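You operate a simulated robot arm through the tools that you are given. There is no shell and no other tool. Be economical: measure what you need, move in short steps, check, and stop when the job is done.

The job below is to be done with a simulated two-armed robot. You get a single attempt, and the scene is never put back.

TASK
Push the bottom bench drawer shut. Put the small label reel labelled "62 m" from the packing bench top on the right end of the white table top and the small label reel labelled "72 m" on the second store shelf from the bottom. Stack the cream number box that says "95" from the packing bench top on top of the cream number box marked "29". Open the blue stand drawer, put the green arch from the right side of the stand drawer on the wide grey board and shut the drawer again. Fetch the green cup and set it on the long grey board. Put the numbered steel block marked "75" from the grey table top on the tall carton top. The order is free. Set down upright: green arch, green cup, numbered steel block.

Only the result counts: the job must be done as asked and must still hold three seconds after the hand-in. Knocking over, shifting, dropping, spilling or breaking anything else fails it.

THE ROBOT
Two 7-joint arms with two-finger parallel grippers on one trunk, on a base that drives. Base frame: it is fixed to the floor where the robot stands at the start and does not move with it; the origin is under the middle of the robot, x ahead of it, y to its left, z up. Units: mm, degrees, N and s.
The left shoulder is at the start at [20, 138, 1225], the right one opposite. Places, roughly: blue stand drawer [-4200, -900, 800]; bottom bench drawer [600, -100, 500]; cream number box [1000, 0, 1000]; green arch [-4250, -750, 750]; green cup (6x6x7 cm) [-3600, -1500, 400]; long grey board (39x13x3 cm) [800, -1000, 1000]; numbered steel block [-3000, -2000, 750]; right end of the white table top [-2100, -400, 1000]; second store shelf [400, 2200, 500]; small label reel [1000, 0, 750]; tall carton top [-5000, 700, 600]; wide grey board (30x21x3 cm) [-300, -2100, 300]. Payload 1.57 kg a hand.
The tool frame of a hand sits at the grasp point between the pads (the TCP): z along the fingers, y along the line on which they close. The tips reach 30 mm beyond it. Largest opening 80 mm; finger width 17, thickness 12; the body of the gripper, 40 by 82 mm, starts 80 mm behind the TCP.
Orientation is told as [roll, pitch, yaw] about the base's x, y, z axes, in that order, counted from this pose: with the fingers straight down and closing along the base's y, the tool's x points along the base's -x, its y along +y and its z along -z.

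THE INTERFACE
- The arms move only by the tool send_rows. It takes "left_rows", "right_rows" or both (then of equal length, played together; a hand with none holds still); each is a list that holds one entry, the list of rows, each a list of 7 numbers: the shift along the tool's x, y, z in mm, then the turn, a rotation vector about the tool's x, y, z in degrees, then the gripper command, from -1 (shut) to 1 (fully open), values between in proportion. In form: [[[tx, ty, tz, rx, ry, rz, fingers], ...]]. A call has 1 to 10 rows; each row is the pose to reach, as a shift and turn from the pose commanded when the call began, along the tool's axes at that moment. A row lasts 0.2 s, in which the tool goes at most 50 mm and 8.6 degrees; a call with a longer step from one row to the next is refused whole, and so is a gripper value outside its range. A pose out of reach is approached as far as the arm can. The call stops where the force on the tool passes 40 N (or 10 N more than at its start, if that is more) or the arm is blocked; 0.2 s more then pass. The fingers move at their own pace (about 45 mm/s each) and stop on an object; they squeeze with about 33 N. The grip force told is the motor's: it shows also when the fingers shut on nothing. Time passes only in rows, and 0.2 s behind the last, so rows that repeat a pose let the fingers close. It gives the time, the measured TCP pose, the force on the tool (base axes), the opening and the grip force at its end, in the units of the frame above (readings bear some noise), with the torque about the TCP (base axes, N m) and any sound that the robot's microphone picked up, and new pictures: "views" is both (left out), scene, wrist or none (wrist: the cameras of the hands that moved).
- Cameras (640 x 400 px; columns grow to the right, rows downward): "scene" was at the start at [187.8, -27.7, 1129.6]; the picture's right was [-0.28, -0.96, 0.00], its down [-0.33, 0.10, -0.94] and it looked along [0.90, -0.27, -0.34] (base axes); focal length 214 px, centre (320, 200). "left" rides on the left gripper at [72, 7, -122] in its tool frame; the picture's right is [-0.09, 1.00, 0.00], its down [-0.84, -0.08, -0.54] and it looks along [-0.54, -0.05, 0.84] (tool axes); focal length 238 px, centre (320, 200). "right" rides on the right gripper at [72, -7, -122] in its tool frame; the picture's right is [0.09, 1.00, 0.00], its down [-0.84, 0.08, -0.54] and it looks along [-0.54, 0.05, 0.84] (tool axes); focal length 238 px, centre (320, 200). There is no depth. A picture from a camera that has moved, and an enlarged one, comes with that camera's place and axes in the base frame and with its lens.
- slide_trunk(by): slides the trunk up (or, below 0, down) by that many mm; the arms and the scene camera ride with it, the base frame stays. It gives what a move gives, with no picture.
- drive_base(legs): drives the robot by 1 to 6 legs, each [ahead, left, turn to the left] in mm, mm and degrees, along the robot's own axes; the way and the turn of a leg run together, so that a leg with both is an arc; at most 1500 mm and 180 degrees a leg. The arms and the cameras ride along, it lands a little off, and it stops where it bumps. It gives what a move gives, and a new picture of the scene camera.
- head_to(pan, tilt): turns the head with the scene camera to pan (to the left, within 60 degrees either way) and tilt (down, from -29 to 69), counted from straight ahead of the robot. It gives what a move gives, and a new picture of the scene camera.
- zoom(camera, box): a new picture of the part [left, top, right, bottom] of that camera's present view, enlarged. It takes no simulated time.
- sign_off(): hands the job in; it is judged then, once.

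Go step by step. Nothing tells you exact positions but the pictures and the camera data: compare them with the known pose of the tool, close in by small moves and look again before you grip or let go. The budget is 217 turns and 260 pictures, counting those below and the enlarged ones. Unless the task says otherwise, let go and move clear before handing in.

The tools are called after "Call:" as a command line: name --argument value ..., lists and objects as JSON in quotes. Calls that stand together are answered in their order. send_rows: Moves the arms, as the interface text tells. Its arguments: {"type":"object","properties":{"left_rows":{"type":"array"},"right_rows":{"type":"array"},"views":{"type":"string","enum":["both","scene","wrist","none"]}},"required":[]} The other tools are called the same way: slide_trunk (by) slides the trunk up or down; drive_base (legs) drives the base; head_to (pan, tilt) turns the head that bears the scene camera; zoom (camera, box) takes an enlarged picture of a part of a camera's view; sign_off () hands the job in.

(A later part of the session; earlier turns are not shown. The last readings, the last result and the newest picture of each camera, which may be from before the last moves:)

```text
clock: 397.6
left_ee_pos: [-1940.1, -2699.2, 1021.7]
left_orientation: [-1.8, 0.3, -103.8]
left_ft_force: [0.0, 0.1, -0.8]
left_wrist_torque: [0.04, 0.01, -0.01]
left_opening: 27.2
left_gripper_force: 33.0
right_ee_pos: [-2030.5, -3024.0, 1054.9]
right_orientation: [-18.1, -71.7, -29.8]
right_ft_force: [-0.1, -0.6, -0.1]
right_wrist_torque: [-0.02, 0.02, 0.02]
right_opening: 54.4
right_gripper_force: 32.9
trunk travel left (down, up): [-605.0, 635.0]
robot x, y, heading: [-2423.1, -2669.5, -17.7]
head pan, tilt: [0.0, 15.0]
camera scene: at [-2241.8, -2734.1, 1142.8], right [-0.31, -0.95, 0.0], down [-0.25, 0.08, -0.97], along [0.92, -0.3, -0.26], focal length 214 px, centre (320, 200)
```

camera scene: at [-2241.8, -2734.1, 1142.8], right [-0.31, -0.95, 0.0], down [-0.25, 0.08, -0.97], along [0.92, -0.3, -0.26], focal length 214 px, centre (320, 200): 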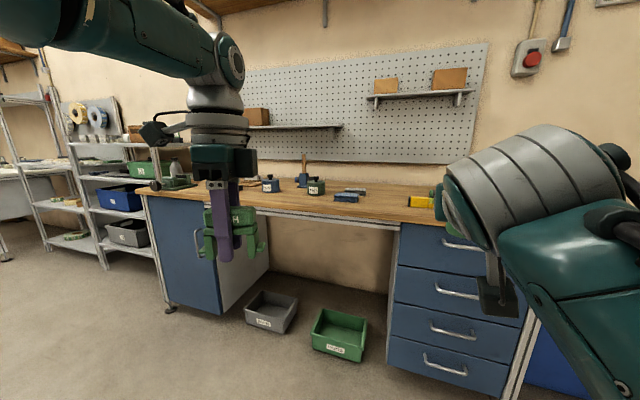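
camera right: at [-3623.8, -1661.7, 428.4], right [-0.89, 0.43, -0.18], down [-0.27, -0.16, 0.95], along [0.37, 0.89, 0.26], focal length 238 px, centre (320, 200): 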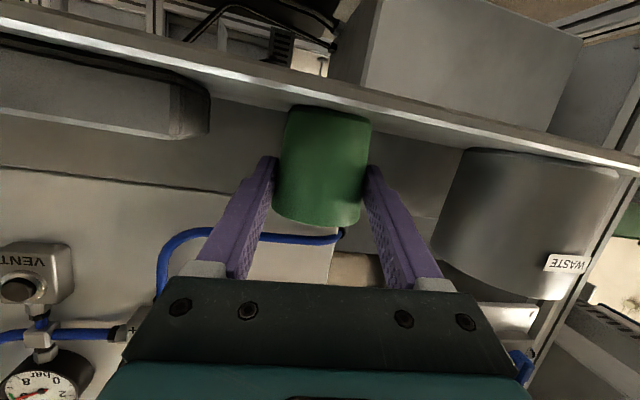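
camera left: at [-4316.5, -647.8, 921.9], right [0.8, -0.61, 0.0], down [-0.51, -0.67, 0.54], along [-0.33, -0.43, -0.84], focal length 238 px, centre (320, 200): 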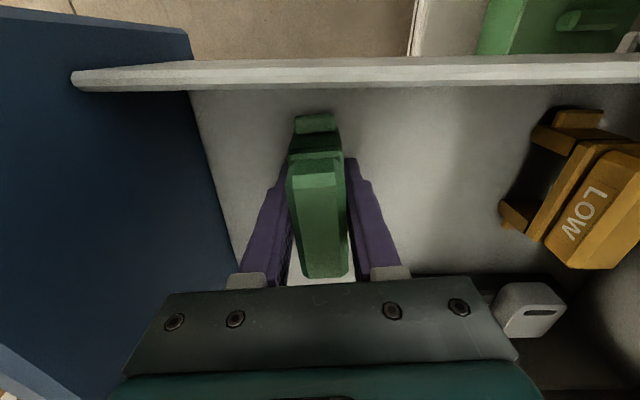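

I continue along the wall side to the rack with bins, where the wide grey board should be (about (-300, -2100, 300)), and look.

Call:
drive_base --legs '[[0, 0, -16.8], [200, 1400, 0], [100, 272, 0]]'

Call:
head_to --pan 15 --tilt 30

```text
clock: 407.2
left_ee_pos: [-752.6, -1685.1, 1021.1]
left_orientation: [-1.8, 0.4, -122.6]
left_ft_force: [0.8, 0.3, -0.7]
left_wrist_torque: [0.03, -0.02, 0.02]
left_opening: 27.1
left_gripper_force: 32.9
right_ee_pos: [-944.3, -1963.1, 1054.1]
right_orientation: [-18.0, -71.6, -48.7]
right_ft_force: [0.3, 0.1, -0.3]
right_wrist_torque: [0.05, 0.01, 0.03]
right_opening: 54.1
right_gripper_force: 33.4
trunk travel left (down, up): [-605.0, 635.0]
robot x, y, heading: [-1197.7, -1501.4, -36.7]
head pan, tilt: [0.0, 15.0]
camera scene: at [-1049.0, -1620.8, 1142.8], right [-0.6, -0.8, 0.0], down [-0.21, 0.16, -0.97], along [0.77, -0.58, -0.26], focal length 214 px, centre (320, 200)
```

scene: 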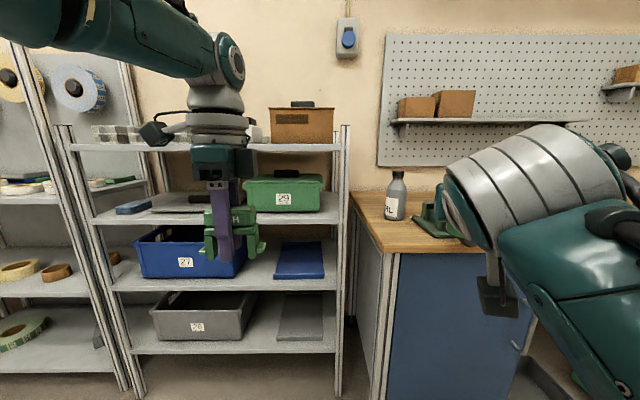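

```text
clock: 407.9
left_ee_pos: [-752.3, -1685.3, 1021.2]
left_orientation: [-1.7, 0.3, -122.6]
left_ft_force: [0.0, 0.1, -1.8]
left_wrist_torque: [-0.01, -0.02, -0.04]
left_opening: 27.3
left_gripper_force: 33.2
right_ee_pos: [-943.6, -1963.5, 1053.0]
right_orientation: [-18.3, -71.8, -48.6]
right_ft_force: [-0.4, 0.3, -0.7]
right_wrist_torque: [-0.01, 0.01, 0.0]
right_opening: 54.2
right_gripper_force: 33.2
trunk travel left (down, up): [-605.0, 635.0]
robot x, y, heading: [-1204.1, -1504.9, -36.5]
head pan, tilt: [15.0, 30.0]
camera scene: at [-1039.9, -1598.6, 1118.6], right [-0.37, -0.93, 0.0], down [-0.46, 0.19, -0.87], along [0.8, -0.32, -0.5], focal length 214 px, centre (320, 200)
```

scene: 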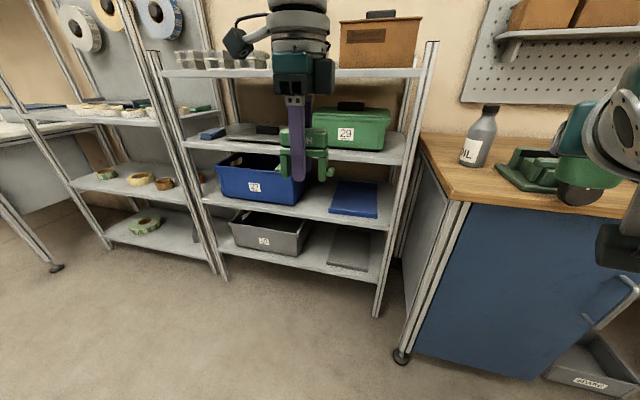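

The wide grey board lies on the rack's bottom shelf, with only about 30 cm headroom, too low for a straight-down hand. I will re-grip the arch with a forward-leaning hand, using the free packing bench surface. I drive there and turn the left hand to standard yaw on the way.

Call:
drive_base --legs '[[0, 0, 1.9], [30, 1300, 0], [30, 1200, 0]]'

Call:
send_rows --left_rows '[[[0, 0, 0, 0, 0, -8.6, -1], [0, 0, 0, 0, 0, -17.2, -1], [0, 0, 0, 0, 0, -25.8, -1], [0, 0, 0, 0, 0, -34.4, -1], [0, 0, 0, 0, 0, -43, -1], [0, 0, 0, 0, 0, -51.6, -1], [0, 0, 0, 0, 0, -60.2, -1], [0, 0, 0, 0, 0, -68.8, -1], [0, 0, 0, 0, 0, -77.4, -1], [0, 0, 0, 0, 0, -86, -1]]]' --views "none"

Call:
head_to --pan 15 --tilt 40

```text
clock: 420.6
left_ee_pos: [719.6, 398.0, 1021.3]
left_orientation: [-1.7, 0.3, -119.2]
left_ft_force: [0.1, 0.3, -1.5]
left_wrist_torque: [0.01, 0.01, -0.01]
left_opening: 27.0
left_gripper_force: 32.9
right_ee_pos: [546.4, 108.7, 1055.0]
right_orientation: [-18.1, -71.7, -45.2]
right_ft_force: [-0.2, 0.2, 0.3]
right_wrist_torque: [0.03, 0.02, 0.0]
right_opening: 53.9
right_gripper_force: 33.3
trunk travel left (down, up): [-605.0, 635.0]
robot x, y, heading: [261.1, 553.5, -33.4]
head pan, tilt: [15.0, 30.0]
camera scene: at [427.3, 467.1, 1118.6], right [-0.32, -0.95, 0.0], down [-0.47, 0.16, -0.87], along [0.82, -0.27, -0.5], focal length 214 px, centre (320, 200)
```

scene: 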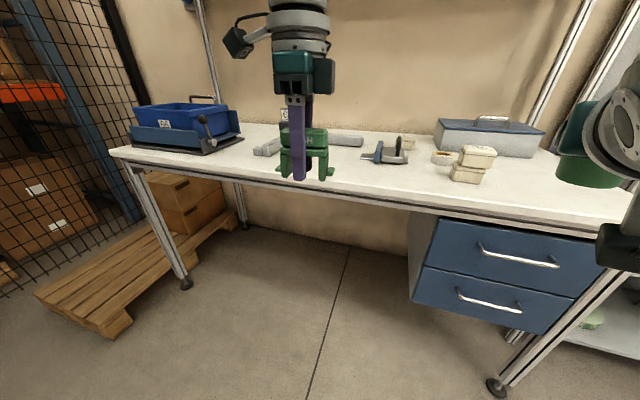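

```text
clock: 422.8
left_ee_pos: [719.1, 397.6, 1021.8]
left_orientation: [0.1, 1.8, -33.1]
left_ft_force: [-1.2, 0.3, -0.5]
left_wrist_torque: [-0.03, 0.04, -0.02]
left_opening: 27.2
left_gripper_force: 32.7
right_ee_pos: [546.0, 108.2, 1054.9]
right_orientation: [-18.2, -71.7, -45.3]
right_ft_force: [0.0, 1.0, -0.1]
right_wrist_torque: [-0.03, 0.01, 0.02]
right_opening: 54.0
right_gripper_force: 33.2
trunk travel left (down, up): [-605.0, 635.0]
robot x, y, heading: [256.5, 552.0, -33.5]
head pan, tilt: [15.0, 30.0]
```

```text
clock: 423.5
left_ee_pos: [718.2, 398.5, 1021.7]
left_orientation: [0.1, 1.8, -33.2]
left_ft_force: [-0.6, -0.4, -0.6]
left_wrist_torque: [0.04, -0.01, -0.02]
left_opening: 27.0
left_gripper_force: 33.4
right_ee_pos: [545.3, 108.1, 1054.8]
right_orientation: [-18.2, -71.7, -45.2]
right_ft_force: [0.2, 0.3, -0.1]
right_wrist_torque: [0.01, -0.01, -0.04]
right_opening: 53.9
right_gripper_force: 32.9
trunk travel left (down, up): [-605.0, 635.0]
robot x, y, heading: [262.2, 553.1, -33.2]
head pan, tilt: [15.0, 40.0]
camera scene: at [422.2, 468.8, 1103.3], right [-0.32, -0.95, 0.0], down [-0.61, 0.2, -0.77], along [0.73, -0.24, -0.64], focal length 214 px, centre (320, 200)
```

scene: 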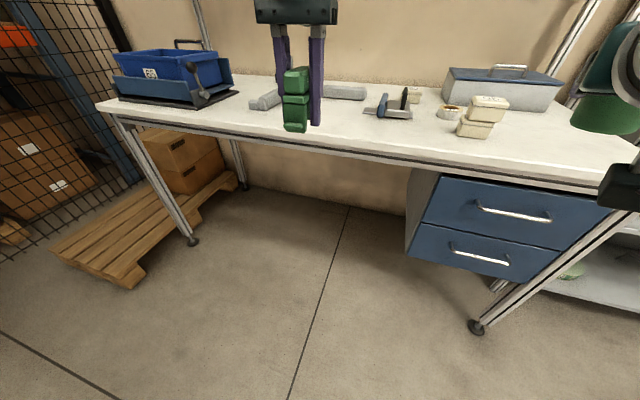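

I drive up to the bench and lower the arch onto the free front area.

Call:
drive_base --legs '[[355, 0, -1.3]]'

Call:
send_rows --left_rows '[[[0, 0, 30, 0, -1.8, 0, -1], [0, 0, 60, 0, -1.8, 0, -1], [0, 0, 85, 0, -1.8, 0, -1], [0, 0, 100, 0, -1.8, 0, -1]]]' --views "scene"

```text
clock: 425.8
left_ee_pos: [1003.4, 190.0, 1022.6]
left_orientation: [0.1, 1.8, -34.6]
left_ft_force: [-0.1, 0.2, -0.3]
left_wrist_torque: [0.01, -0.02, 0.01]
left_opening: 27.0
left_gripper_force: 33.3
right_ee_pos: [822.7, -94.2, 1054.8]
right_orientation: [-18.2, -71.7, -46.8]
right_ft_force: [0.6, 0.3, -1.1]
right_wrist_torque: [-0.01, 0.01, -0.01]
right_opening: 54.0
right_gripper_force: 32.9
trunk travel left (down, up): [-605.0, 635.0]
robot x, y, heading: [549.5, 352.2, -35.0]
head pan, tilt: [15.0, 40.0]
camera scene: at [708.4, 268.9, 1103.3], right [-0.34, -0.94, 0.0], down [-0.6, 0.22, -0.77], along [0.72, -0.26, -0.64], focal length 214 px, centre (320, 200)
```

scene: 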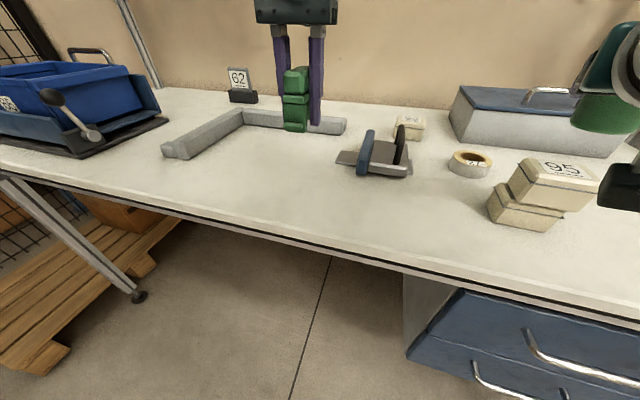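

```text
clock: 426.8
left_ee_pos: [1000.6, 194.2, 920.6]
left_orientation: [0.2, -0.1, -34.7]
left_ft_force: [0.7, 0.7, -1.1]
left_wrist_torque: [0.03, -0.01, 0.01]
left_opening: 27.1
left_gripper_force: 33.3
left hand out of reach, approached as far as the arm can: row 1, 2
right_ee_pos: [822.4, -94.8, 1054.6]
right_orientation: [-18.2, -71.7, -46.6]
right_ft_force: [0.1, -0.1, -0.7]
right_wrist_torque: [0.0, -0.01, 0.0]
right_opening: 53.6
right_gripper_force: 32.2
trunk travel left (down, up): [-605.0, 635.0]
robot x, y, heading: [544.0, 357.0, -35.2]
head pan, tilt: [15.0, 40.0]
camera scene: at [708.2, 269.0, 1103.2], right [-0.34, -0.94, 0.0], down [-0.6, 0.22, -0.77], along [0.72, -0.26, -0.64], focal length 214 px, centre (320, 200)
```

scene: 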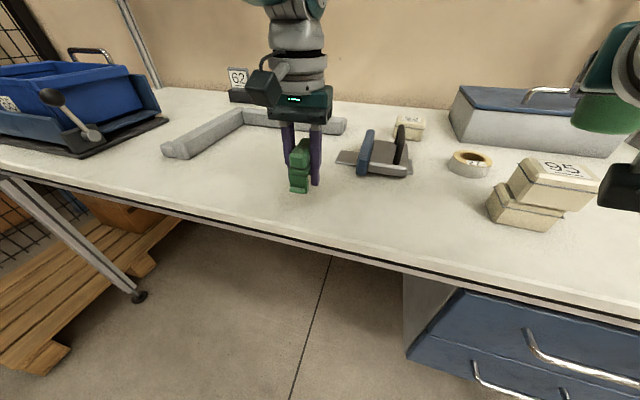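

Call:
send_rows --left_rows '[[[0, 0, 8, 0, 0, 0, -1], [0, 0, 13, 0, 0, 0, -1], [0, 0, 18, 0, 0, 0, -1], [0, 0, 23, 0, 0, 0, -1], [0, 0, 28, 0, 0, 0, -1]]]' --views "wrist"

```text
clock: 428.0
left_ee_pos: [995.9, 197.6, 895.6]
left_orientation: [0.1, 0.0, -34.8]
left_ft_force: [-0.8, -0.7, -0.3]
left_wrist_torque: [0.0, -0.04, 0.01]
left_opening: 27.2
left_gripper_force: 32.5
left hand out of reach, approached as far as the arm can: row 3, 4, 5
right_ee_pos: [822.2, -93.9, 1053.9]
right_orientation: [-18.2, -71.7, -46.6]
right_ft_force: [0.0, 0.2, -0.2]
right_wrist_torque: [0.02, -0.02, -0.01]
right_opening: 53.9
right_gripper_force: 32.5
trunk travel left (down, up): [-605.0, 635.0]
robot x, y, heading: [549.6, 353.0, -35.0]
head pan, tilt: [15.0, 40.0]
camera left: at [940.9, 243.4, 1017.3], right [0.64, 0.77, 0.0], down [0.64, -0.54, 0.54], along [0.42, -0.35, -0.84], focal length 238 px, centre (320, 200)
```

left: 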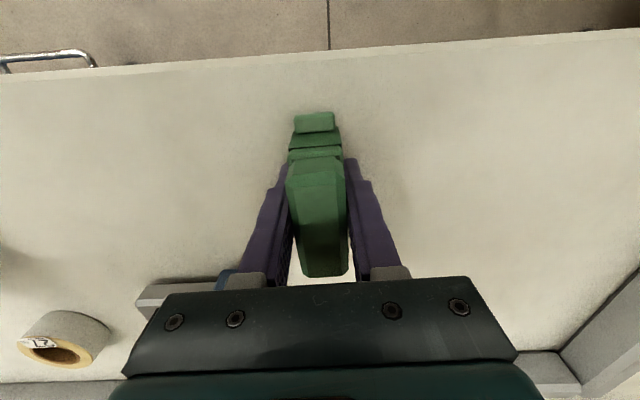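

At its reach limit; I back the base 30 mm so the arm can lower further.

Call:
drive_base --legs '[[30, 0, 0]]'

Call:
send_rows --left_rows '[[[15, 0, 0, 0, 0, 0, -1], [30, 0, 4, 0, 0, 0, -1], [30, 0, 8, 0, 0, 0, -1], [30, 0, 12, 0, 0, 0, -1], [30, 0, 16, 0, 0, 0, -1], [30, 0, 20, 0, 0, 0, -1]]]' --views "wrist"

```text
clock: 428.8
left_ee_pos: [1020.8, 179.9, 895.0]
left_orientation: [0.1, -0.1, -34.5]
left_ft_force: [0.5, 0.4, -1.3]
left_wrist_torque: [0.03, 0.03, 0.02]
left_opening: 26.9
left_gripper_force: 32.9
right_ee_pos: [847.5, -112.7, 1054.4]
right_orientation: [-18.2, -71.8, -46.7]
right_ft_force: [-0.9, 0.1, -1.1]
right_wrist_torque: [0.01, 0.0, -0.01]
right_opening: 54.0
right_gripper_force: 32.9
trunk travel left (down, up): [-605.0, 635.0]
robot x, y, heading: [572.2, 336.3, -34.9]
head pan, tilt: [15.0, 40.0]
camera scene: at [732.9, 251.7, 1103.3], right [-0.34, -0.94, 0.0], down [-0.6, 0.22, -0.77], along [0.72, -0.26, -0.64], focal length 214 px, centre (320, 200)
```

scene: 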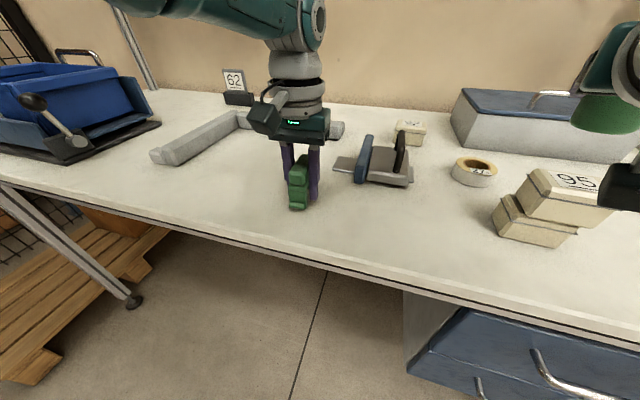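

```text
clock: 429.5
left_ee_pos: [1018.6, 178.5, 890.0]
left_orientation: [0.1, -0.4, -34.7]
left_ft_force: [-1.4, 4.5, 16.3]
left_wrist_torque: [0.05, 0.37, -0.14]
left_opening: 27.2
left_gripper_force: 33.0
left hand out of reach, approached as far as the arm can: row 1, 2, 3
right_ee_pos: [847.4, -111.9, 1054.1]
right_orientation: [-18.3, -71.8, -46.4]
right_ft_force: [-0.4, -0.1, -0.1]
right_wrist_torque: [-0.01, 0.02, 0.01]
right_opening: 54.0
right_gripper_force: 33.3
trunk travel left (down, up): [-605.0, 635.0]
robot x, y, heading: [571.0, 340.5, -34.8]
head pan, tilt: [15.0, 40.0]
stopped in row 3 (left hand): the force on the tool passed its limit at 48 N (the readings are from after the stop); the commanded pose is now the measured one
camera left: at [962.6, 226.0, 1011.8], right [0.64, 0.77, 0.0], down [0.64, -0.54, 0.55], along [0.42, -0.35, -0.84], focal length 238 px, centre (320, 200)
```

left: 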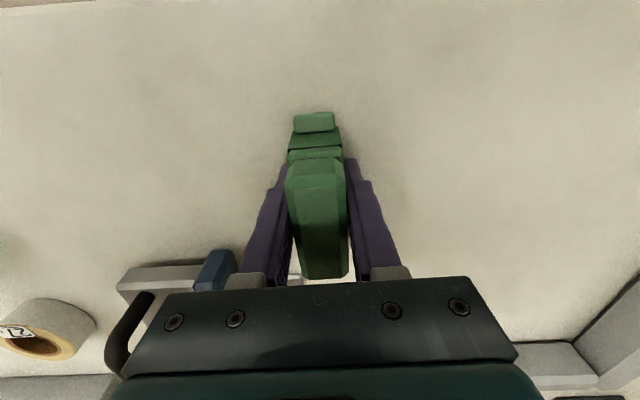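

The tips touch the bench, so the arch's feet are at bench level. I release and lift.

Call:
send_rows --left_rows '[[[0, 0, -1, 0, 0, 0, -0.1], [0, 0, -1, 0, 0, 0, 0.2], [0, 0, -1, 0, 0, 0, 0.5], [0, 0, -1, 0, 0, 0, 0.5], [0, 0, -30, 0, 0, 0, 0.5], [0, 0, -70, 0, 0, 0, 0.5], [0, 0, -110, 0, 0, 0, 0.5]]]' --views "both"

```text
clock: 431.1
left_ee_pos: [1028.7, 167.6, 999.0]
left_orientation: [0.1, 0.1, -34.8]
left_ft_force: [0.7, -0.4, 0.4]
left_wrist_torque: [0.01, -0.01, 0.01]
left_opening: 60.2
left_gripper_force: 0.1
left hand out of reach, approached as far as the arm can: row 5, 6, 7
right_ee_pos: [847.2, -112.0, 1054.1]
right_orientation: [-18.5, -71.8, -46.5]
right_ft_force: [0.8, 0.3, 0.3]
right_wrist_torque: [0.03, 0.02, 0.0]
right_opening: 54.0
right_gripper_force: 33.0
trunk travel left (down, up): [-605.0, 635.0]
robot x, y, heading: [571.0, 339.7, -34.9]
head pan, tilt: [15.0, 40.0]
camera scene: at [732.8, 252.0, 1103.2], right [-0.34, -0.94, 0.0], down [-0.6, 0.22, -0.77], along [0.72, -0.26, -0.64], focal length 214 px, centre (320, 200)
camera left: at [974.6, 213.1, 1121.2], right [0.64, 0.77, 0.0], down [0.64, -0.54, 0.54], along [0.42, -0.35, -0.84], focal length 238 px, centre (320, 200)
```

scene: 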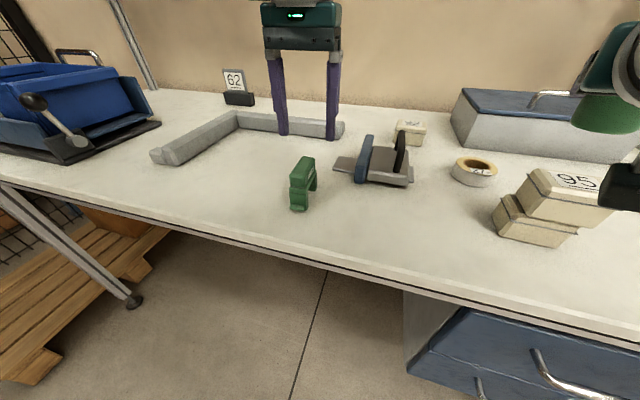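
left: 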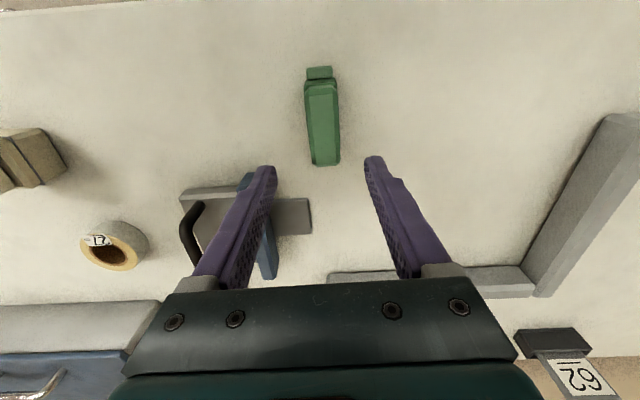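

The arch stands upright on the bench. Now I pitch the left hand about 50° forward above it.

Call:
send_rows --left_rows '[[[0, 0, 0, 0, -8.4, 0, 0.5], [0, 0, 0, 0, -16.8, 0, 0.5], [0, 0, 0, 0, -25.2, 0, 0.5], [0, 0, 0, 0, -33.6, 0, 0.5], [0, 0, 0, 0, -42, 0, 0.5], [0, 0, 0, 0, -50, 0, 0.5]]]' --views "both"

```text
clock: 432.5
left_ee_pos: [1115.8, 58.5, 963.9]
left_orientation: [0.1, -50.3, -34.8]
left_ft_force: [-0.6, 0.7, -0.2]
left_wrist_torque: [0.01, 0.01, 0.02]
left_opening: 59.9
left_gripper_force: 0.1
left hand out of reach, approached as far as the arm can: row 1, 2, 3, 4, 5, 6
right_ee_pos: [846.7, -110.7, 1054.2]
right_orientation: [-18.5, -71.7, -46.4]
right_ft_force: [-0.6, -0.2, -0.6]
right_wrist_torque: [-0.01, 0.01, -0.03]
right_opening: 53.9
right_gripper_force: 33.4
trunk travel left (down, up): [-605.0, 635.0]
robot x, y, heading: [574.5, 341.7, -34.9]
head pan, tilt: [15.0, 40.0]
camera scene: at [732.4, 252.0, 1103.2], right [-0.34, -0.94, 0.0], down [-0.6, 0.22, -0.77], along [0.72, -0.26, -0.64], focal length 214 px, centre (320, 200)
camera left: at [1004.1, 142.4, 985.9], right [0.62, 0.78, 0.07], down [0.05, -0.13, 0.99], along [0.79, -0.61, -0.12], focal length 238 px, centre (320, 200)
```

scene: 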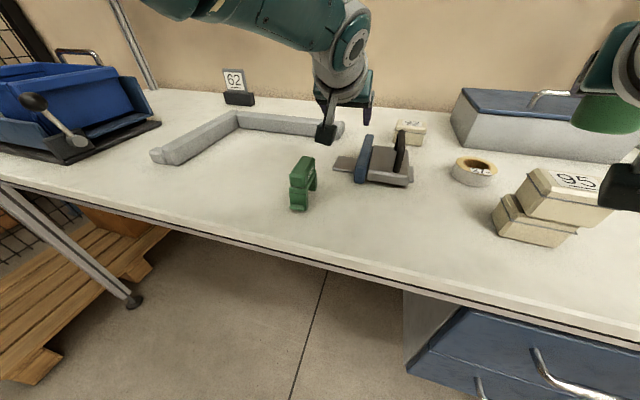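
left: 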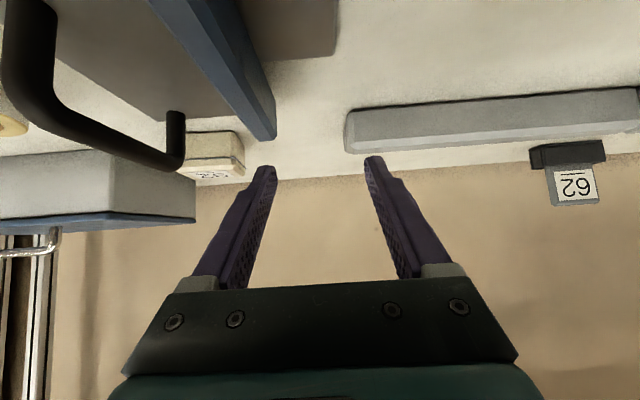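

The pitched hand can only work further out, so I first bring the commanded pose to where the hand actually is, then use the base.

Call:
send_rows --left_rows '[[[-20, -13, 42, 0, 0, 0, 0.5], [-40, -26, 84, 0, 0, 0, 0.5], [-60, -39, 125, 0, 0, 0, 0.5], [-75, -30, 110, 0, 0, 0, 0.5]]]' --views "none"

```text
clock: 433.5
left_ee_pos: [1117.5, 52.5, 974.9]
left_orientation: [0.2, -50.3, -34.9]
left_ft_force: [-0.2, 0.3, 0.7]
left_wrist_torque: [-0.02, 0.0, -0.03]
left_opening: 59.9
left_gripper_force: 0.1
left hand out of reach, approached as far as the arm can: row 1, 2, 3, 4
right_ee_pos: [846.8, -112.2, 1053.6]
right_orientation: [-18.5, -71.7, -46.5]
right_ft_force: [0.0, -0.2, -0.3]
right_wrist_torque: [0.0, 0.01, -0.02]
right_opening: 54.1
right_gripper_force: 32.6
trunk travel left (down, up): [-605.0, 635.0]
robot x, y, heading: [573.8, 338.6, -35.1]
head pan, tilt: [15.0, 40.0]
```

I back off and use the earlier remedy: raise the hand, then retract it, to flex the elbow.

Call:
drive_base --legs '[[-250, 0, 0]]'

Call:
send_rows --left_rows '[[[-37, 0, -31, 0, 0, 0, 0.5], [-74, 0, -62, 0, 0, 0, 0.5], [-110, 0, -93, 0, 0, 0, 0.5], [-147, 10, -124, 0, 0, 0, 0.5], [-140, 20, -160, 0, 0, 0, 0.5], [-120, 30, -195, 0, 0, 0, 0.5], [-95, 40, -235, 0, 0, 0, 0.5]]]' --views "none"

```text
clock: 435.3
left_ee_pos: [916.8, 192.4, 975.0]
left_orientation: [0.2, -50.3, -34.8]
left_ft_force: [-0.4, -0.2, 0.2]
left_wrist_torque: [-0.01, -0.03, 0.01]
left_opening: 60.0
left_gripper_force: 0.1
right_ee_pos: [646.3, 28.5, 1054.9]
right_orientation: [-18.5, -71.9, -46.5]
right_ft_force: [0.6, 0.3, -0.9]
right_wrist_torque: [-0.01, 0.02, 0.01]
right_opening: 53.9
right_gripper_force: 32.9
trunk travel left (down, up): [-605.0, 635.0]
robot x, y, heading: [375.8, 478.1, -34.8]
head pan, tilt: [15.0, 40.0]
camera scene: at [532.5, 391.7, 1103.2], right [-0.34, -0.94, 0.0], down [-0.6, 0.22, -0.77], along [0.72, -0.26, -0.64], focal length 214 px, centre (320, 200)
```

scene: 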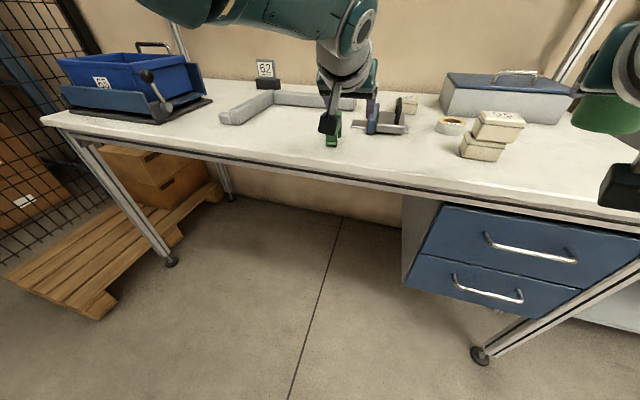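

```text
clock: 436.5
left_ee_pos: [906.9, 196.6, 1080.8]
left_orientation: [0.4, -40.5, -35.8]
left_ft_force: [-0.3, -1.4, -0.4]
left_wrist_torque: [-0.02, 0.0, 0.01]
left_opening: 59.7
left_gripper_force: 0.1
left hand out of reach, approached as far as the arm can: row 1, 2, 3, 4, 5
right_ee_pos: [646.0, 28.6, 1055.4]
right_orientation: [-18.7, -71.8, -46.3]
right_ft_force: [0.3, -0.4, 1.5]
right_wrist_torque: [0.03, -0.01, 0.0]
right_opening: 54.2
right_gripper_force: 33.3
trunk travel left (down, up): [-605.0, 635.0]
robot x, y, heading: [371.4, 478.3, -34.9]
head pan, tilt: [15.0, 40.0]
stopped in row 5 (left hand): the arm was blocked; the commanded pose is now the measured one
```

The left hand works in an extended posture (about 600 mm ahead, pitch -40). I test lowering it there.

Call:
send_rows --left_rows '[[[26, 0, 30, 0, -3, 0, 0.5], [52, 0, 60, 0, -6, 0, 0.5], [78, 0, 91, 0, -10, 0, 0.5], [97, 0, 114, 0, -10, 0, 0.5]]]' --views "none"

```text
clock: 437.5
left_ee_pos: [903.6, 200.4, 933.8]
left_orientation: [0.6, -50.7, -36.2]
left_ft_force: [0.8, 0.6, -0.7]
left_wrist_torque: [-0.01, 0.03, -0.01]
left_opening: 59.9
left_gripper_force: 0.0
left hand out of reach, approached as far as the arm can: row 1, 2, 3, 4
right_ee_pos: [647.9, 27.3, 1053.9]
right_orientation: [-18.6, -71.8, -46.3]
right_ft_force: [-0.2, -1.0, -0.5]
right_wrist_torque: [0.05, 0.02, 0.03]
right_opening: 54.1
right_gripper_force: 33.2
trunk travel left (down, up): [-605.0, 635.0]
robot x, y, heading: [370.4, 476.4, -34.9]
head pan, tilt: [15.0, 40.0]
```

Good enough. I drive so the fingers come over the arch, then check.

Call:
drive_base --legs '[[100, 47, 0]]'

Call:
zoom --camera "left" --box '[0, 0, 640, 400]'

```text
clock: 438.7
left_ee_pos: [1012.9, 182.0, 932.8]
left_orientation: [0.5, -50.6, -36.2]
left_ft_force: [-0.3, -0.6, -0.7]
left_wrist_torque: [-0.02, 0.06, -0.03]
left_opening: 60.1
left_gripper_force: 0.0
right_ee_pos: [755.8, 9.1, 1054.0]
right_orientation: [-18.6, -71.8, -46.4]
right_ft_force: [-0.4, -0.7, -1.3]
right_wrist_torque: [0.01, -0.03, 0.01]
right_opening: 54.0
right_gripper_force: 32.7
trunk travel left (down, up): [-605.0, 635.0]
robot x, y, heading: [481.0, 463.2, -35.2]
head pan, tilt: [15.0, 40.0]
camera scene: at [641.6, 373.5, 1103.3], right [-0.34, -0.94, 0.0], down [-0.6, 0.22, -0.77], along [0.72, -0.26, -0.64], focal length 214 px, centre (320, 200)
```

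scene: 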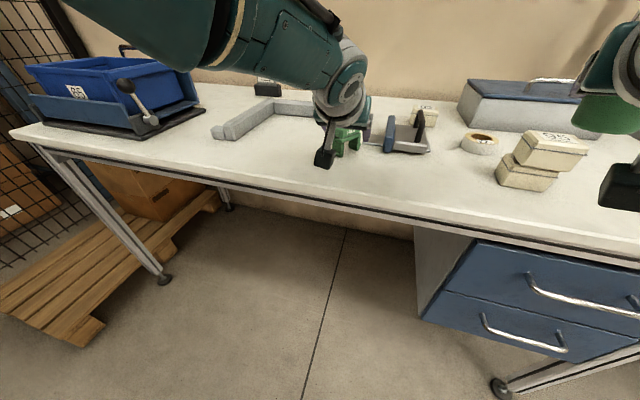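

```text
1.00 times, centred on (320, 200) of left (not enlarged: the box is as wide or as high as the picture)
camera zoom: at [903.6, 268.4, 955.8], right [0.63, 0.77, 0.08], down [0.04, -0.13, 0.99], along [0.78, -0.62, -0.12], focal length 238 px, centre (320, 200)
```

zoom: 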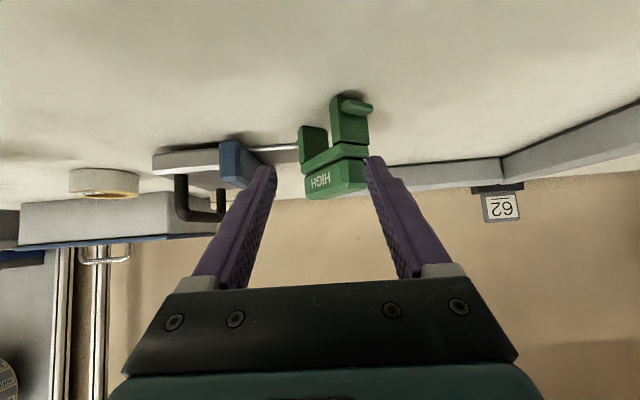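

The fingertips grazed the arch while driving and turned it a little; it still stands. I raise, back off and measure it again.

Call:
slide_trunk --by 80

Call:
drive_base --legs '[[-120, 0, 0]]'

Call:
zoom --camera "left" --box '[240, 60, 440, 185]'

Call:
zoom --camera "scene" --box '[270, 60, 430, 160]'

```text
clock: 439.8
left_ee_pos: [1013.2, 182.2, 1014.3]
left_orientation: [0.5, -50.6, -36.2]
left_ft_force: [0.5, 0.4, -0.6]
left_wrist_torque: [0.01, 0.0, 0.0]
left_opening: 60.0
left_gripper_force: 0.1
right_ee_pos: [755.3, 9.0, 1134.8]
right_orientation: [-18.6, -71.9, -46.5]
right_ft_force: [-0.6, -0.4, 0.0]
right_wrist_torque: [0.0, -0.01, 0.0]
right_opening: 53.8
right_gripper_force: 32.5
trunk travel left (down, up): [-685.0, 555.0]
robot x, y, heading: [479.6, 460.8, -34.9]
head pan, tilt: [15.0, 40.0]
```

```text
clock: 441.1
left_ee_pos: [914.2, 250.9, 1013.9]
left_orientation: [0.5, -50.6, -36.1]
left_ft_force: [0.2, 0.9, 0.7]
left_wrist_torque: [0.03, -0.01, 0.0]
left_opening: 60.1
left_gripper_force: 0.1
right_ee_pos: [657.2, 79.0, 1134.1]
right_orientation: [-18.6, -71.8, -46.3]
right_ft_force: [0.7, -1.1, -0.4]
right_wrist_torque: [-0.02, 0.01, 0.02]
right_opening: 54.1
right_gripper_force: 33.7
trunk travel left (down, up): [-685.0, 555.0]
robot x, y, heading: [382.5, 528.2, -34.5]
head pan, tilt: [15.0, 40.0]
camera scene: at [543.0, 442.3, 1183.2], right [-0.34, -0.94, 0.0], down [-0.6, 0.22, -0.77], along [0.72, -0.26, -0.64], focal length 214 px, centre (320, 200)
```

scene: 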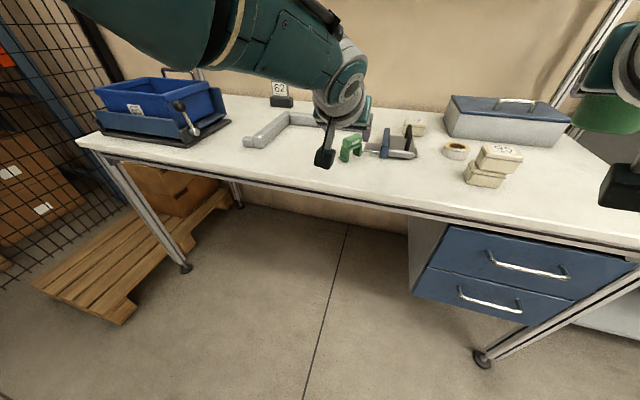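

```text
3.20 times, centred on (340, 122) of left
camera zoom: at [805.1, 337.4, 1035.8], right [0.63, 0.77, 0.08], down [0.04, -0.13, 0.99], along [0.78, -0.62, -0.12], focal length 763 px, centre (256, 448)
```

zoom: 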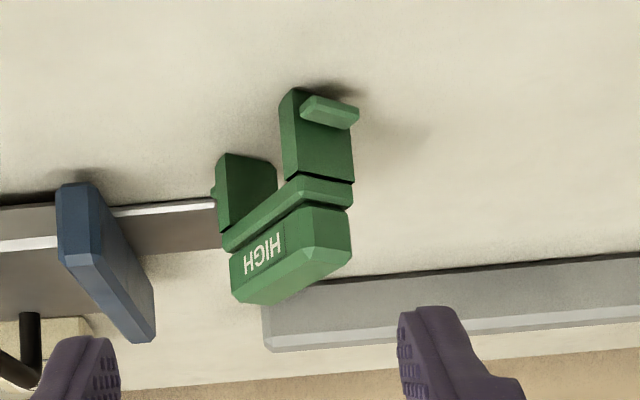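

```text
4.00 times, centred on (350, 110) of scene
camera zoom: at [543.0, 442.3, 1183.2], right [-0.34, -0.94, 0.0], down [-0.6, 0.22, -0.77], along [0.72, -0.26, -0.64], focal length 858 px, centre (200, 560)
```

zoom: 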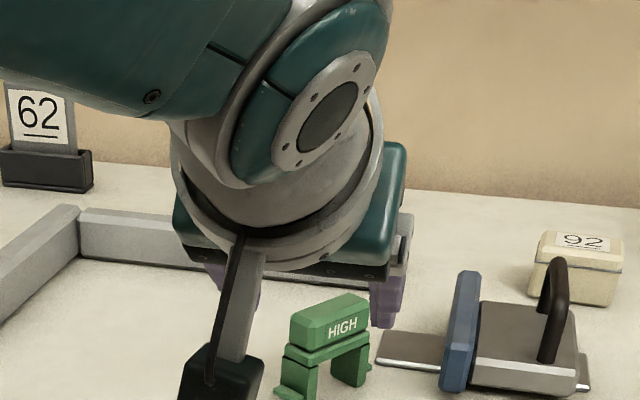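

The arch now stands at about (1063, 158) with its long axis at azimuth -73°. I turn the robot to that heading and reposition so the hand leans along the arch's long axis.

Call:
drive_base --legs '[[0, 0, -37.5], [-179, 447, 0]]'

Call:
zoom --camera "left" --box '[0, 0, 640, 400]'

```text
clock: 445.7
left_ee_pos: [1013.5, 296.0, 1013.2]
left_orientation: [0.5, -50.7, -73.4]
left_ft_force: [0.5, -1.3, 0.2]
left_wrist_torque: [0.01, -0.01, 0.01]
left_opening: 59.8
left_gripper_force: 0.0
right_ee_pos: [704.0, 314.2, 1134.7]
right_orientation: [-18.5, -71.9, -83.7]
right_ft_force: [1.7, -0.2, 0.1]
right_wrist_torque: [0.02, 0.01, 0.01]
right_opening: 54.1
right_gripper_force: 33.1
trunk travel left (down, up): [-685.0, 555.0]
robot x, y, heading: [757.5, 843.2, -71.9]
head pan, tilt: [15.0, 40.0]
camera scene: at [834.1, 672.1, 1183.2], right [-0.84, -0.54, 0.0], down [-0.35, 0.54, -0.77], along [0.42, -0.64, -0.64], focal length 214 px, centre (320, 200)
```

scene: 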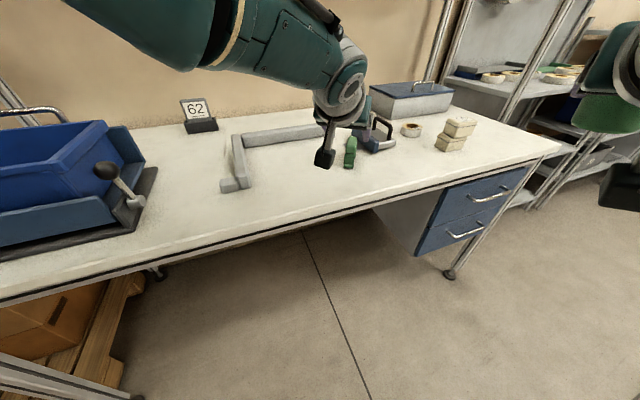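

```text
1.00 times, centred on (320, 200) of left (not enlarged: the box is as wide or as high as the picture)
camera zoom: at [978.8, 431.0, 1035.8], right [0.97, 0.23, 0.08], down [-0.05, -0.13, 0.99], along [0.24, -0.96, -0.12], focal length 238 px, centre (320, 200)
```

zoom: 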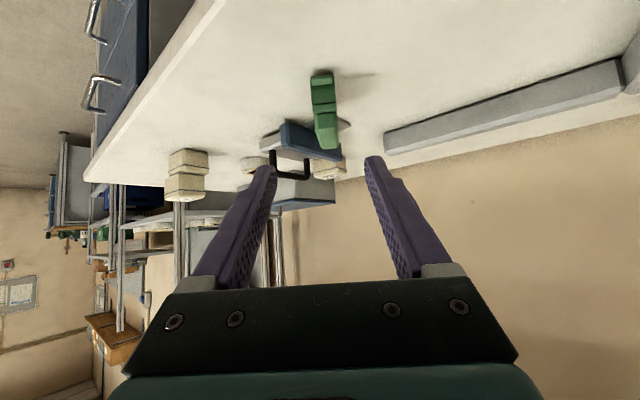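

The arch is seen end-on now; it is about 73 mm tall (top ≈ z 934). I drive forward above it at safe height and check alignment.

Call:
drive_base --legs '[[140, 4, 0]]'

Call:
slide_trunk --by -40

Call:
zoom --camera "left" --box '[0, 0, 640, 400]'

```text
clock: 447.1
left_ee_pos: [1058.9, 163.9, 1014.6]
left_orientation: [0.4, -50.7, -73.4]
left_ft_force: [0.2, 0.2, -0.7]
left_wrist_torque: [0.0, 0.0, -0.03]
left_opening: 60.2
left_gripper_force: 0.1
right_ee_pos: [750.5, 183.6, 1134.5]
right_orientation: [-18.6, -71.9, -83.5]
right_ft_force: [0.7, 0.4, -1.0]
right_wrist_torque: [0.02, 0.0, 0.01]
right_opening: 53.8
right_gripper_force: 32.7
trunk travel left (down, up): [-685.0, 555.0]
robot x, y, heading: [803.2, 708.4, -72.1]
head pan, tilt: [15.0, 40.0]
camera scene: at [880.5, 540.8, 1183.3], right [-0.84, -0.54, 0.0], down [-0.35, 0.54, -0.77], along [0.42, -0.64, -0.64], focal length 214 px, centre (320, 200)
```

scene: 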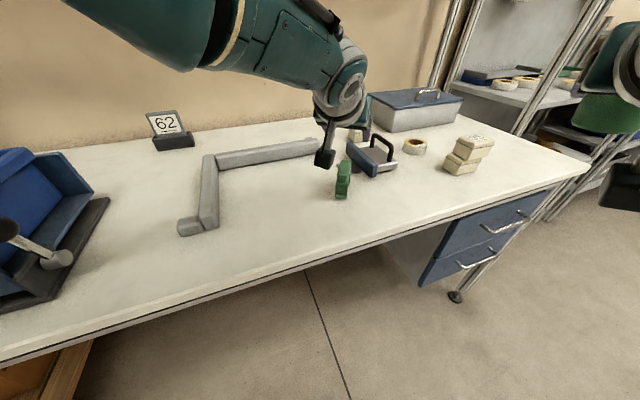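

```text
clock: 447.9
left_ee_pos: [1059.4, 164.5, 974.1]
left_orientation: [0.5, -50.8, -73.4]
left_ft_force: [-0.3, -0.7, -0.3]
left_wrist_torque: [-0.01, -0.04, 0.0]
left_opening: 60.0
left_gripper_force: 0.1
right_ee_pos: [750.2, 182.9, 1094.2]
right_orientation: [-18.6, -71.7, -83.6]
right_ft_force: [0.4, 0.2, -0.6]
right_wrist_torque: [0.05, 0.01, -0.01]
right_opening: 54.1
right_gripper_force: 32.7
trunk travel left (down, up): [-645.0, 595.0]
robot x, y, heading: [805.7, 710.2, -72.0]
head pan, tilt: [15.0, 40.0]
```

```text
1.00 times, centred on (320, 200) of left (not enlarged: the box is as wide or as high as the picture)
camera zoom: at [1025.2, 299.7, 995.8], right [0.97, 0.23, 0.08], down [-0.05, -0.13, 0.99], along [0.24, -0.96, -0.12], focal length 238 px, centre (320, 200)
```

zoom: 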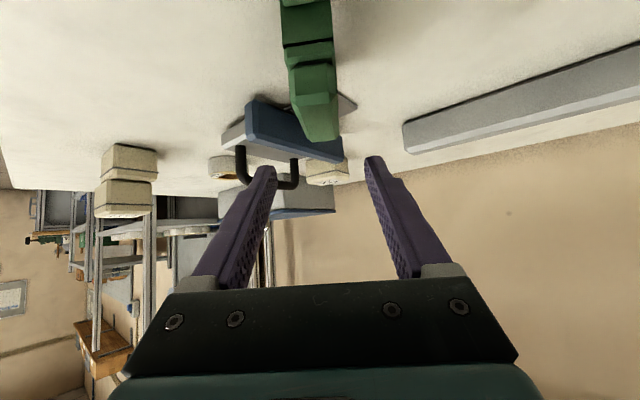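

Aligned. I lower the trunk 58 mm and grip.

Call:
slide_trunk --by -58

Call:
zoom --camera "left" --box '[0, 0, 640, 400]'

```text
clock: 448.9
left_ee_pos: [1059.8, 163.2, 916.4]
left_orientation: [0.6, -50.6, -73.5]
left_ft_force: [0.9, 0.2, -0.2]
left_wrist_torque: [-0.02, -0.01, -0.01]
left_opening: 60.2
left_gripper_force: 0.1
right_ee_pos: [750.4, 182.8, 1037.3]
right_orientation: [-18.5, -71.9, -83.6]
right_ft_force: [-0.8, -1.2, -0.7]
right_wrist_torque: [0.02, -0.01, -0.03]
right_opening: 53.9
right_gripper_force: 32.4
trunk travel left (down, up): [-587.0, 653.0]
robot x, y, heading: [804.1, 707.6, -72.2]
head pan, tilt: [15.0, 40.0]
```

```text
1.00 times, centred on (320, 200) of left (not enlarged: the box is as wide or as high as the picture)
camera zoom: at [1025.2, 299.7, 937.8], right [0.97, 0.23, 0.08], down [-0.05, -0.13, 0.99], along [0.24, -0.96, -0.12], focal length 238 px, centre (320, 200)
```

zoom: 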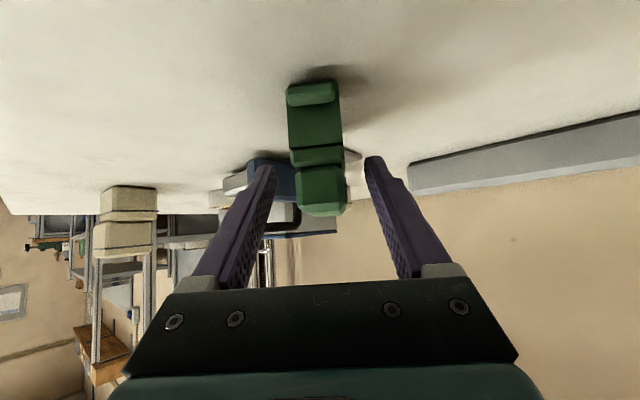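

Call:
send_rows --left_rows '[[[0, 0, 0, 0, 0, 0, -1], [0, 0, 0, 0, 0, 0, -1], [0, 0, 0, 0, 0, 0, -1], [0, 0, 0, 0, 0, 0, -1], [0, 0, 0, 0, 0, 0, -1]]]' --views "none"

Call:
slide_trunk --by 120

Call:
zoom --camera "left" --box '[0, 0, 640, 400]'

```text
clock: 450.1
left_ee_pos: [1060.6, 164.2, 914.8]
left_orientation: [0.5, -50.7, -73.4]
left_ft_force: [1.0, 0.6, 1.3]
left_wrist_torque: [0.02, 0.02, -0.01]
left_opening: 26.9
left_gripper_force: 32.4
right_ee_pos: [750.1, 182.7, 1035.9]
right_orientation: [-18.6, -71.8, -83.6]
right_ft_force: [-0.6, -0.8, -0.2]
right_wrist_torque: [0.02, -0.03, -0.01]
right_opening: 54.0
right_gripper_force: 32.8
trunk travel left (down, up): [-587.0, 653.0]
robot x, y, heading: [807.3, 709.5, -71.9]
head pan, tilt: [15.0, 40.0]
```

```text
clock: 451.6
left_ee_pos: [1058.4, 163.8, 1035.0]
left_orientation: [0.6, -50.6, -73.4]
left_ft_force: [-0.6, -0.5, -0.7]
left_wrist_torque: [0.01, -0.01, -0.01]
left_opening: 27.4
left_gripper_force: 33.3
right_ee_pos: [749.9, 184.9, 1156.5]
right_orientation: [-18.7, -71.9, -83.5]
right_ft_force: [-0.2, 0.5, -0.5]
right_wrist_torque: [0.0, 0.01, 0.0]
right_opening: 53.8
right_gripper_force: 32.7
trunk travel left (down, up): [-707.0, 533.0]
robot x, y, heading: [805.9, 707.5, -72.2]
head pan, tilt: [15.0, 40.0]
```

```text
1.00 times, centred on (320, 200) of left (not enlarged: the box is as wide or as high as the picture)
camera zoom: at [1025.1, 299.9, 1057.6], right [0.97, 0.23, 0.08], down [-0.05, -0.13, 0.99], along [0.24, -0.96, -0.12], focal length 238 px, centre (320, 200)
```

zoom: 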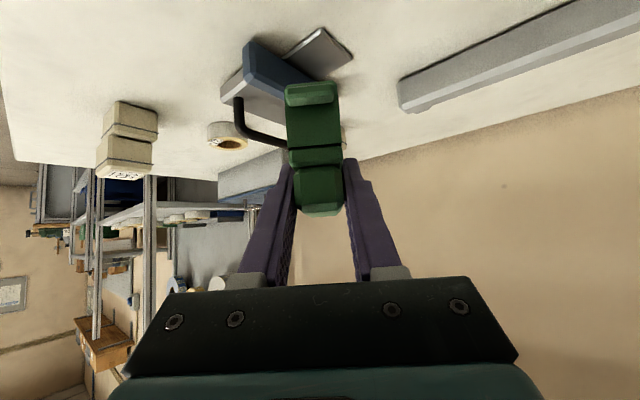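

The arch is re-gripped leaning. Next the cup: I drive to the label rack right of the bench and look for the long grey board.

Call:
drive_base --legs '[[-197, -153, 0], [0, 0, 37.7], [0, -1300, 0]]'

Call:
head_to --pan -10 --tilt 20

```text
clock: 461.4
left_ee_pos: [366.0, -504.3, 1034.6]
left_orientation: [0.5, -50.6, -36.8]
left_ft_force: [-0.6, 0.1, -2.0]
left_wrist_torque: [0.02, 0.02, 0.02]
left_opening: 27.2
left_gripper_force: 32.7
right_ee_pos: [107.7, -673.8, 1156.4]
right_orientation: [-18.6, -71.8, -46.9]
right_ft_force: [-0.1, 0.0, -0.5]
right_wrist_torque: [0.01, 0.03, 0.01]
right_opening: 53.9
right_gripper_force: 32.5
trunk travel left (down, up): [-707.0, 533.0]
robot x, y, heading: [-159.6, -215.6, -35.5]
head pan, tilt: [15.0, 40.0]
camera scene: at [-3.7, -308.7, 1205.2], right [-0.35, -0.94, 0.0], down [-0.6, 0.23, -0.77], along [0.72, -0.27, -0.64], focal length 214 px, centre (320, 200)
```

scene: 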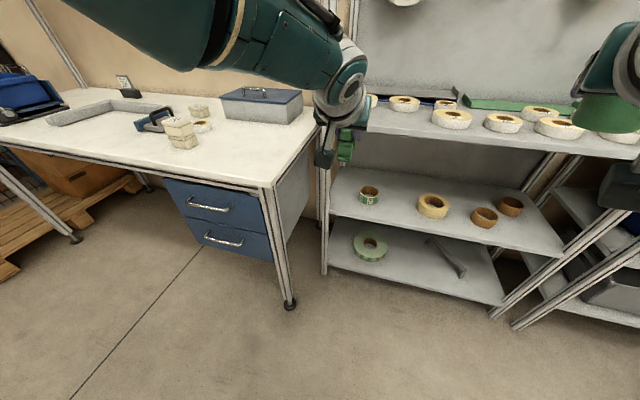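

```text
clock: 462.2
left_ee_pos: [365.6, -505.0, 1034.4]
left_orientation: [0.6, -50.6, -36.8]
left_ft_force: [-0.2, 0.2, -0.9]
left_wrist_torque: [0.05, 0.02, 0.0]
left_opening: 27.3
left_gripper_force: 32.7
right_ee_pos: [106.1, -673.2, 1157.3]
right_orientation: [-18.8, -71.8, -46.9]
right_ft_force: [-0.8, 0.6, 0.7]
right_wrist_torque: [0.0, 0.0, 0.04]
right_opening: 54.1
right_gripper_force: 32.6
trunk travel left (down, up): [-707.0, 533.0]
robot x, y, heading: [-161.5, -220.9, -35.6]
head pan, tilt: [-10.0, 20.0]
camera scene: at [-18.0, -345.3, 1236.6], right [-0.71, -0.7, 0.0], down [-0.24, 0.24, -0.94], along [0.66, -0.67, -0.34], focal length 214 px, centre (320, 200)
```

scene: 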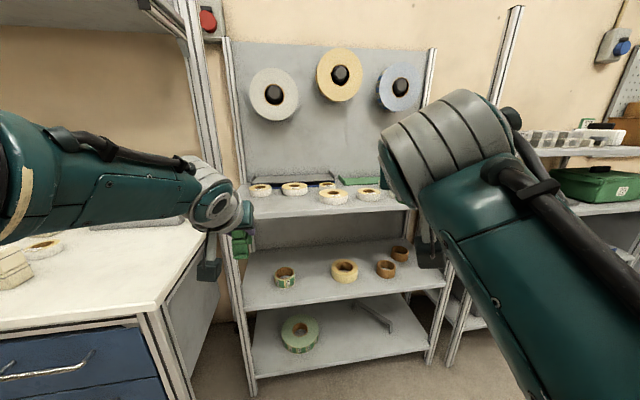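

Call:
zoom --camera "scene" --box '[220, 140, 420, 240]'

```text
3.20 times, centred on (320, 190) of scene
camera zoom: at [-18.0, -345.3, 1236.6], right [-0.71, -0.7, 0.0], down [-0.24, 0.24, -0.94], along [0.66, -0.67, -0.34], focal length 686 px, centre (320, 232)
```

zoom: 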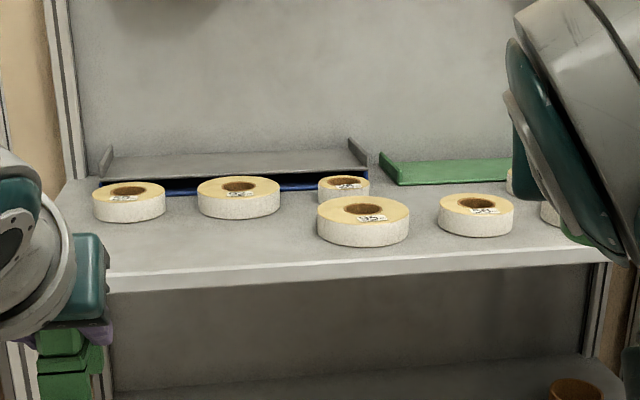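

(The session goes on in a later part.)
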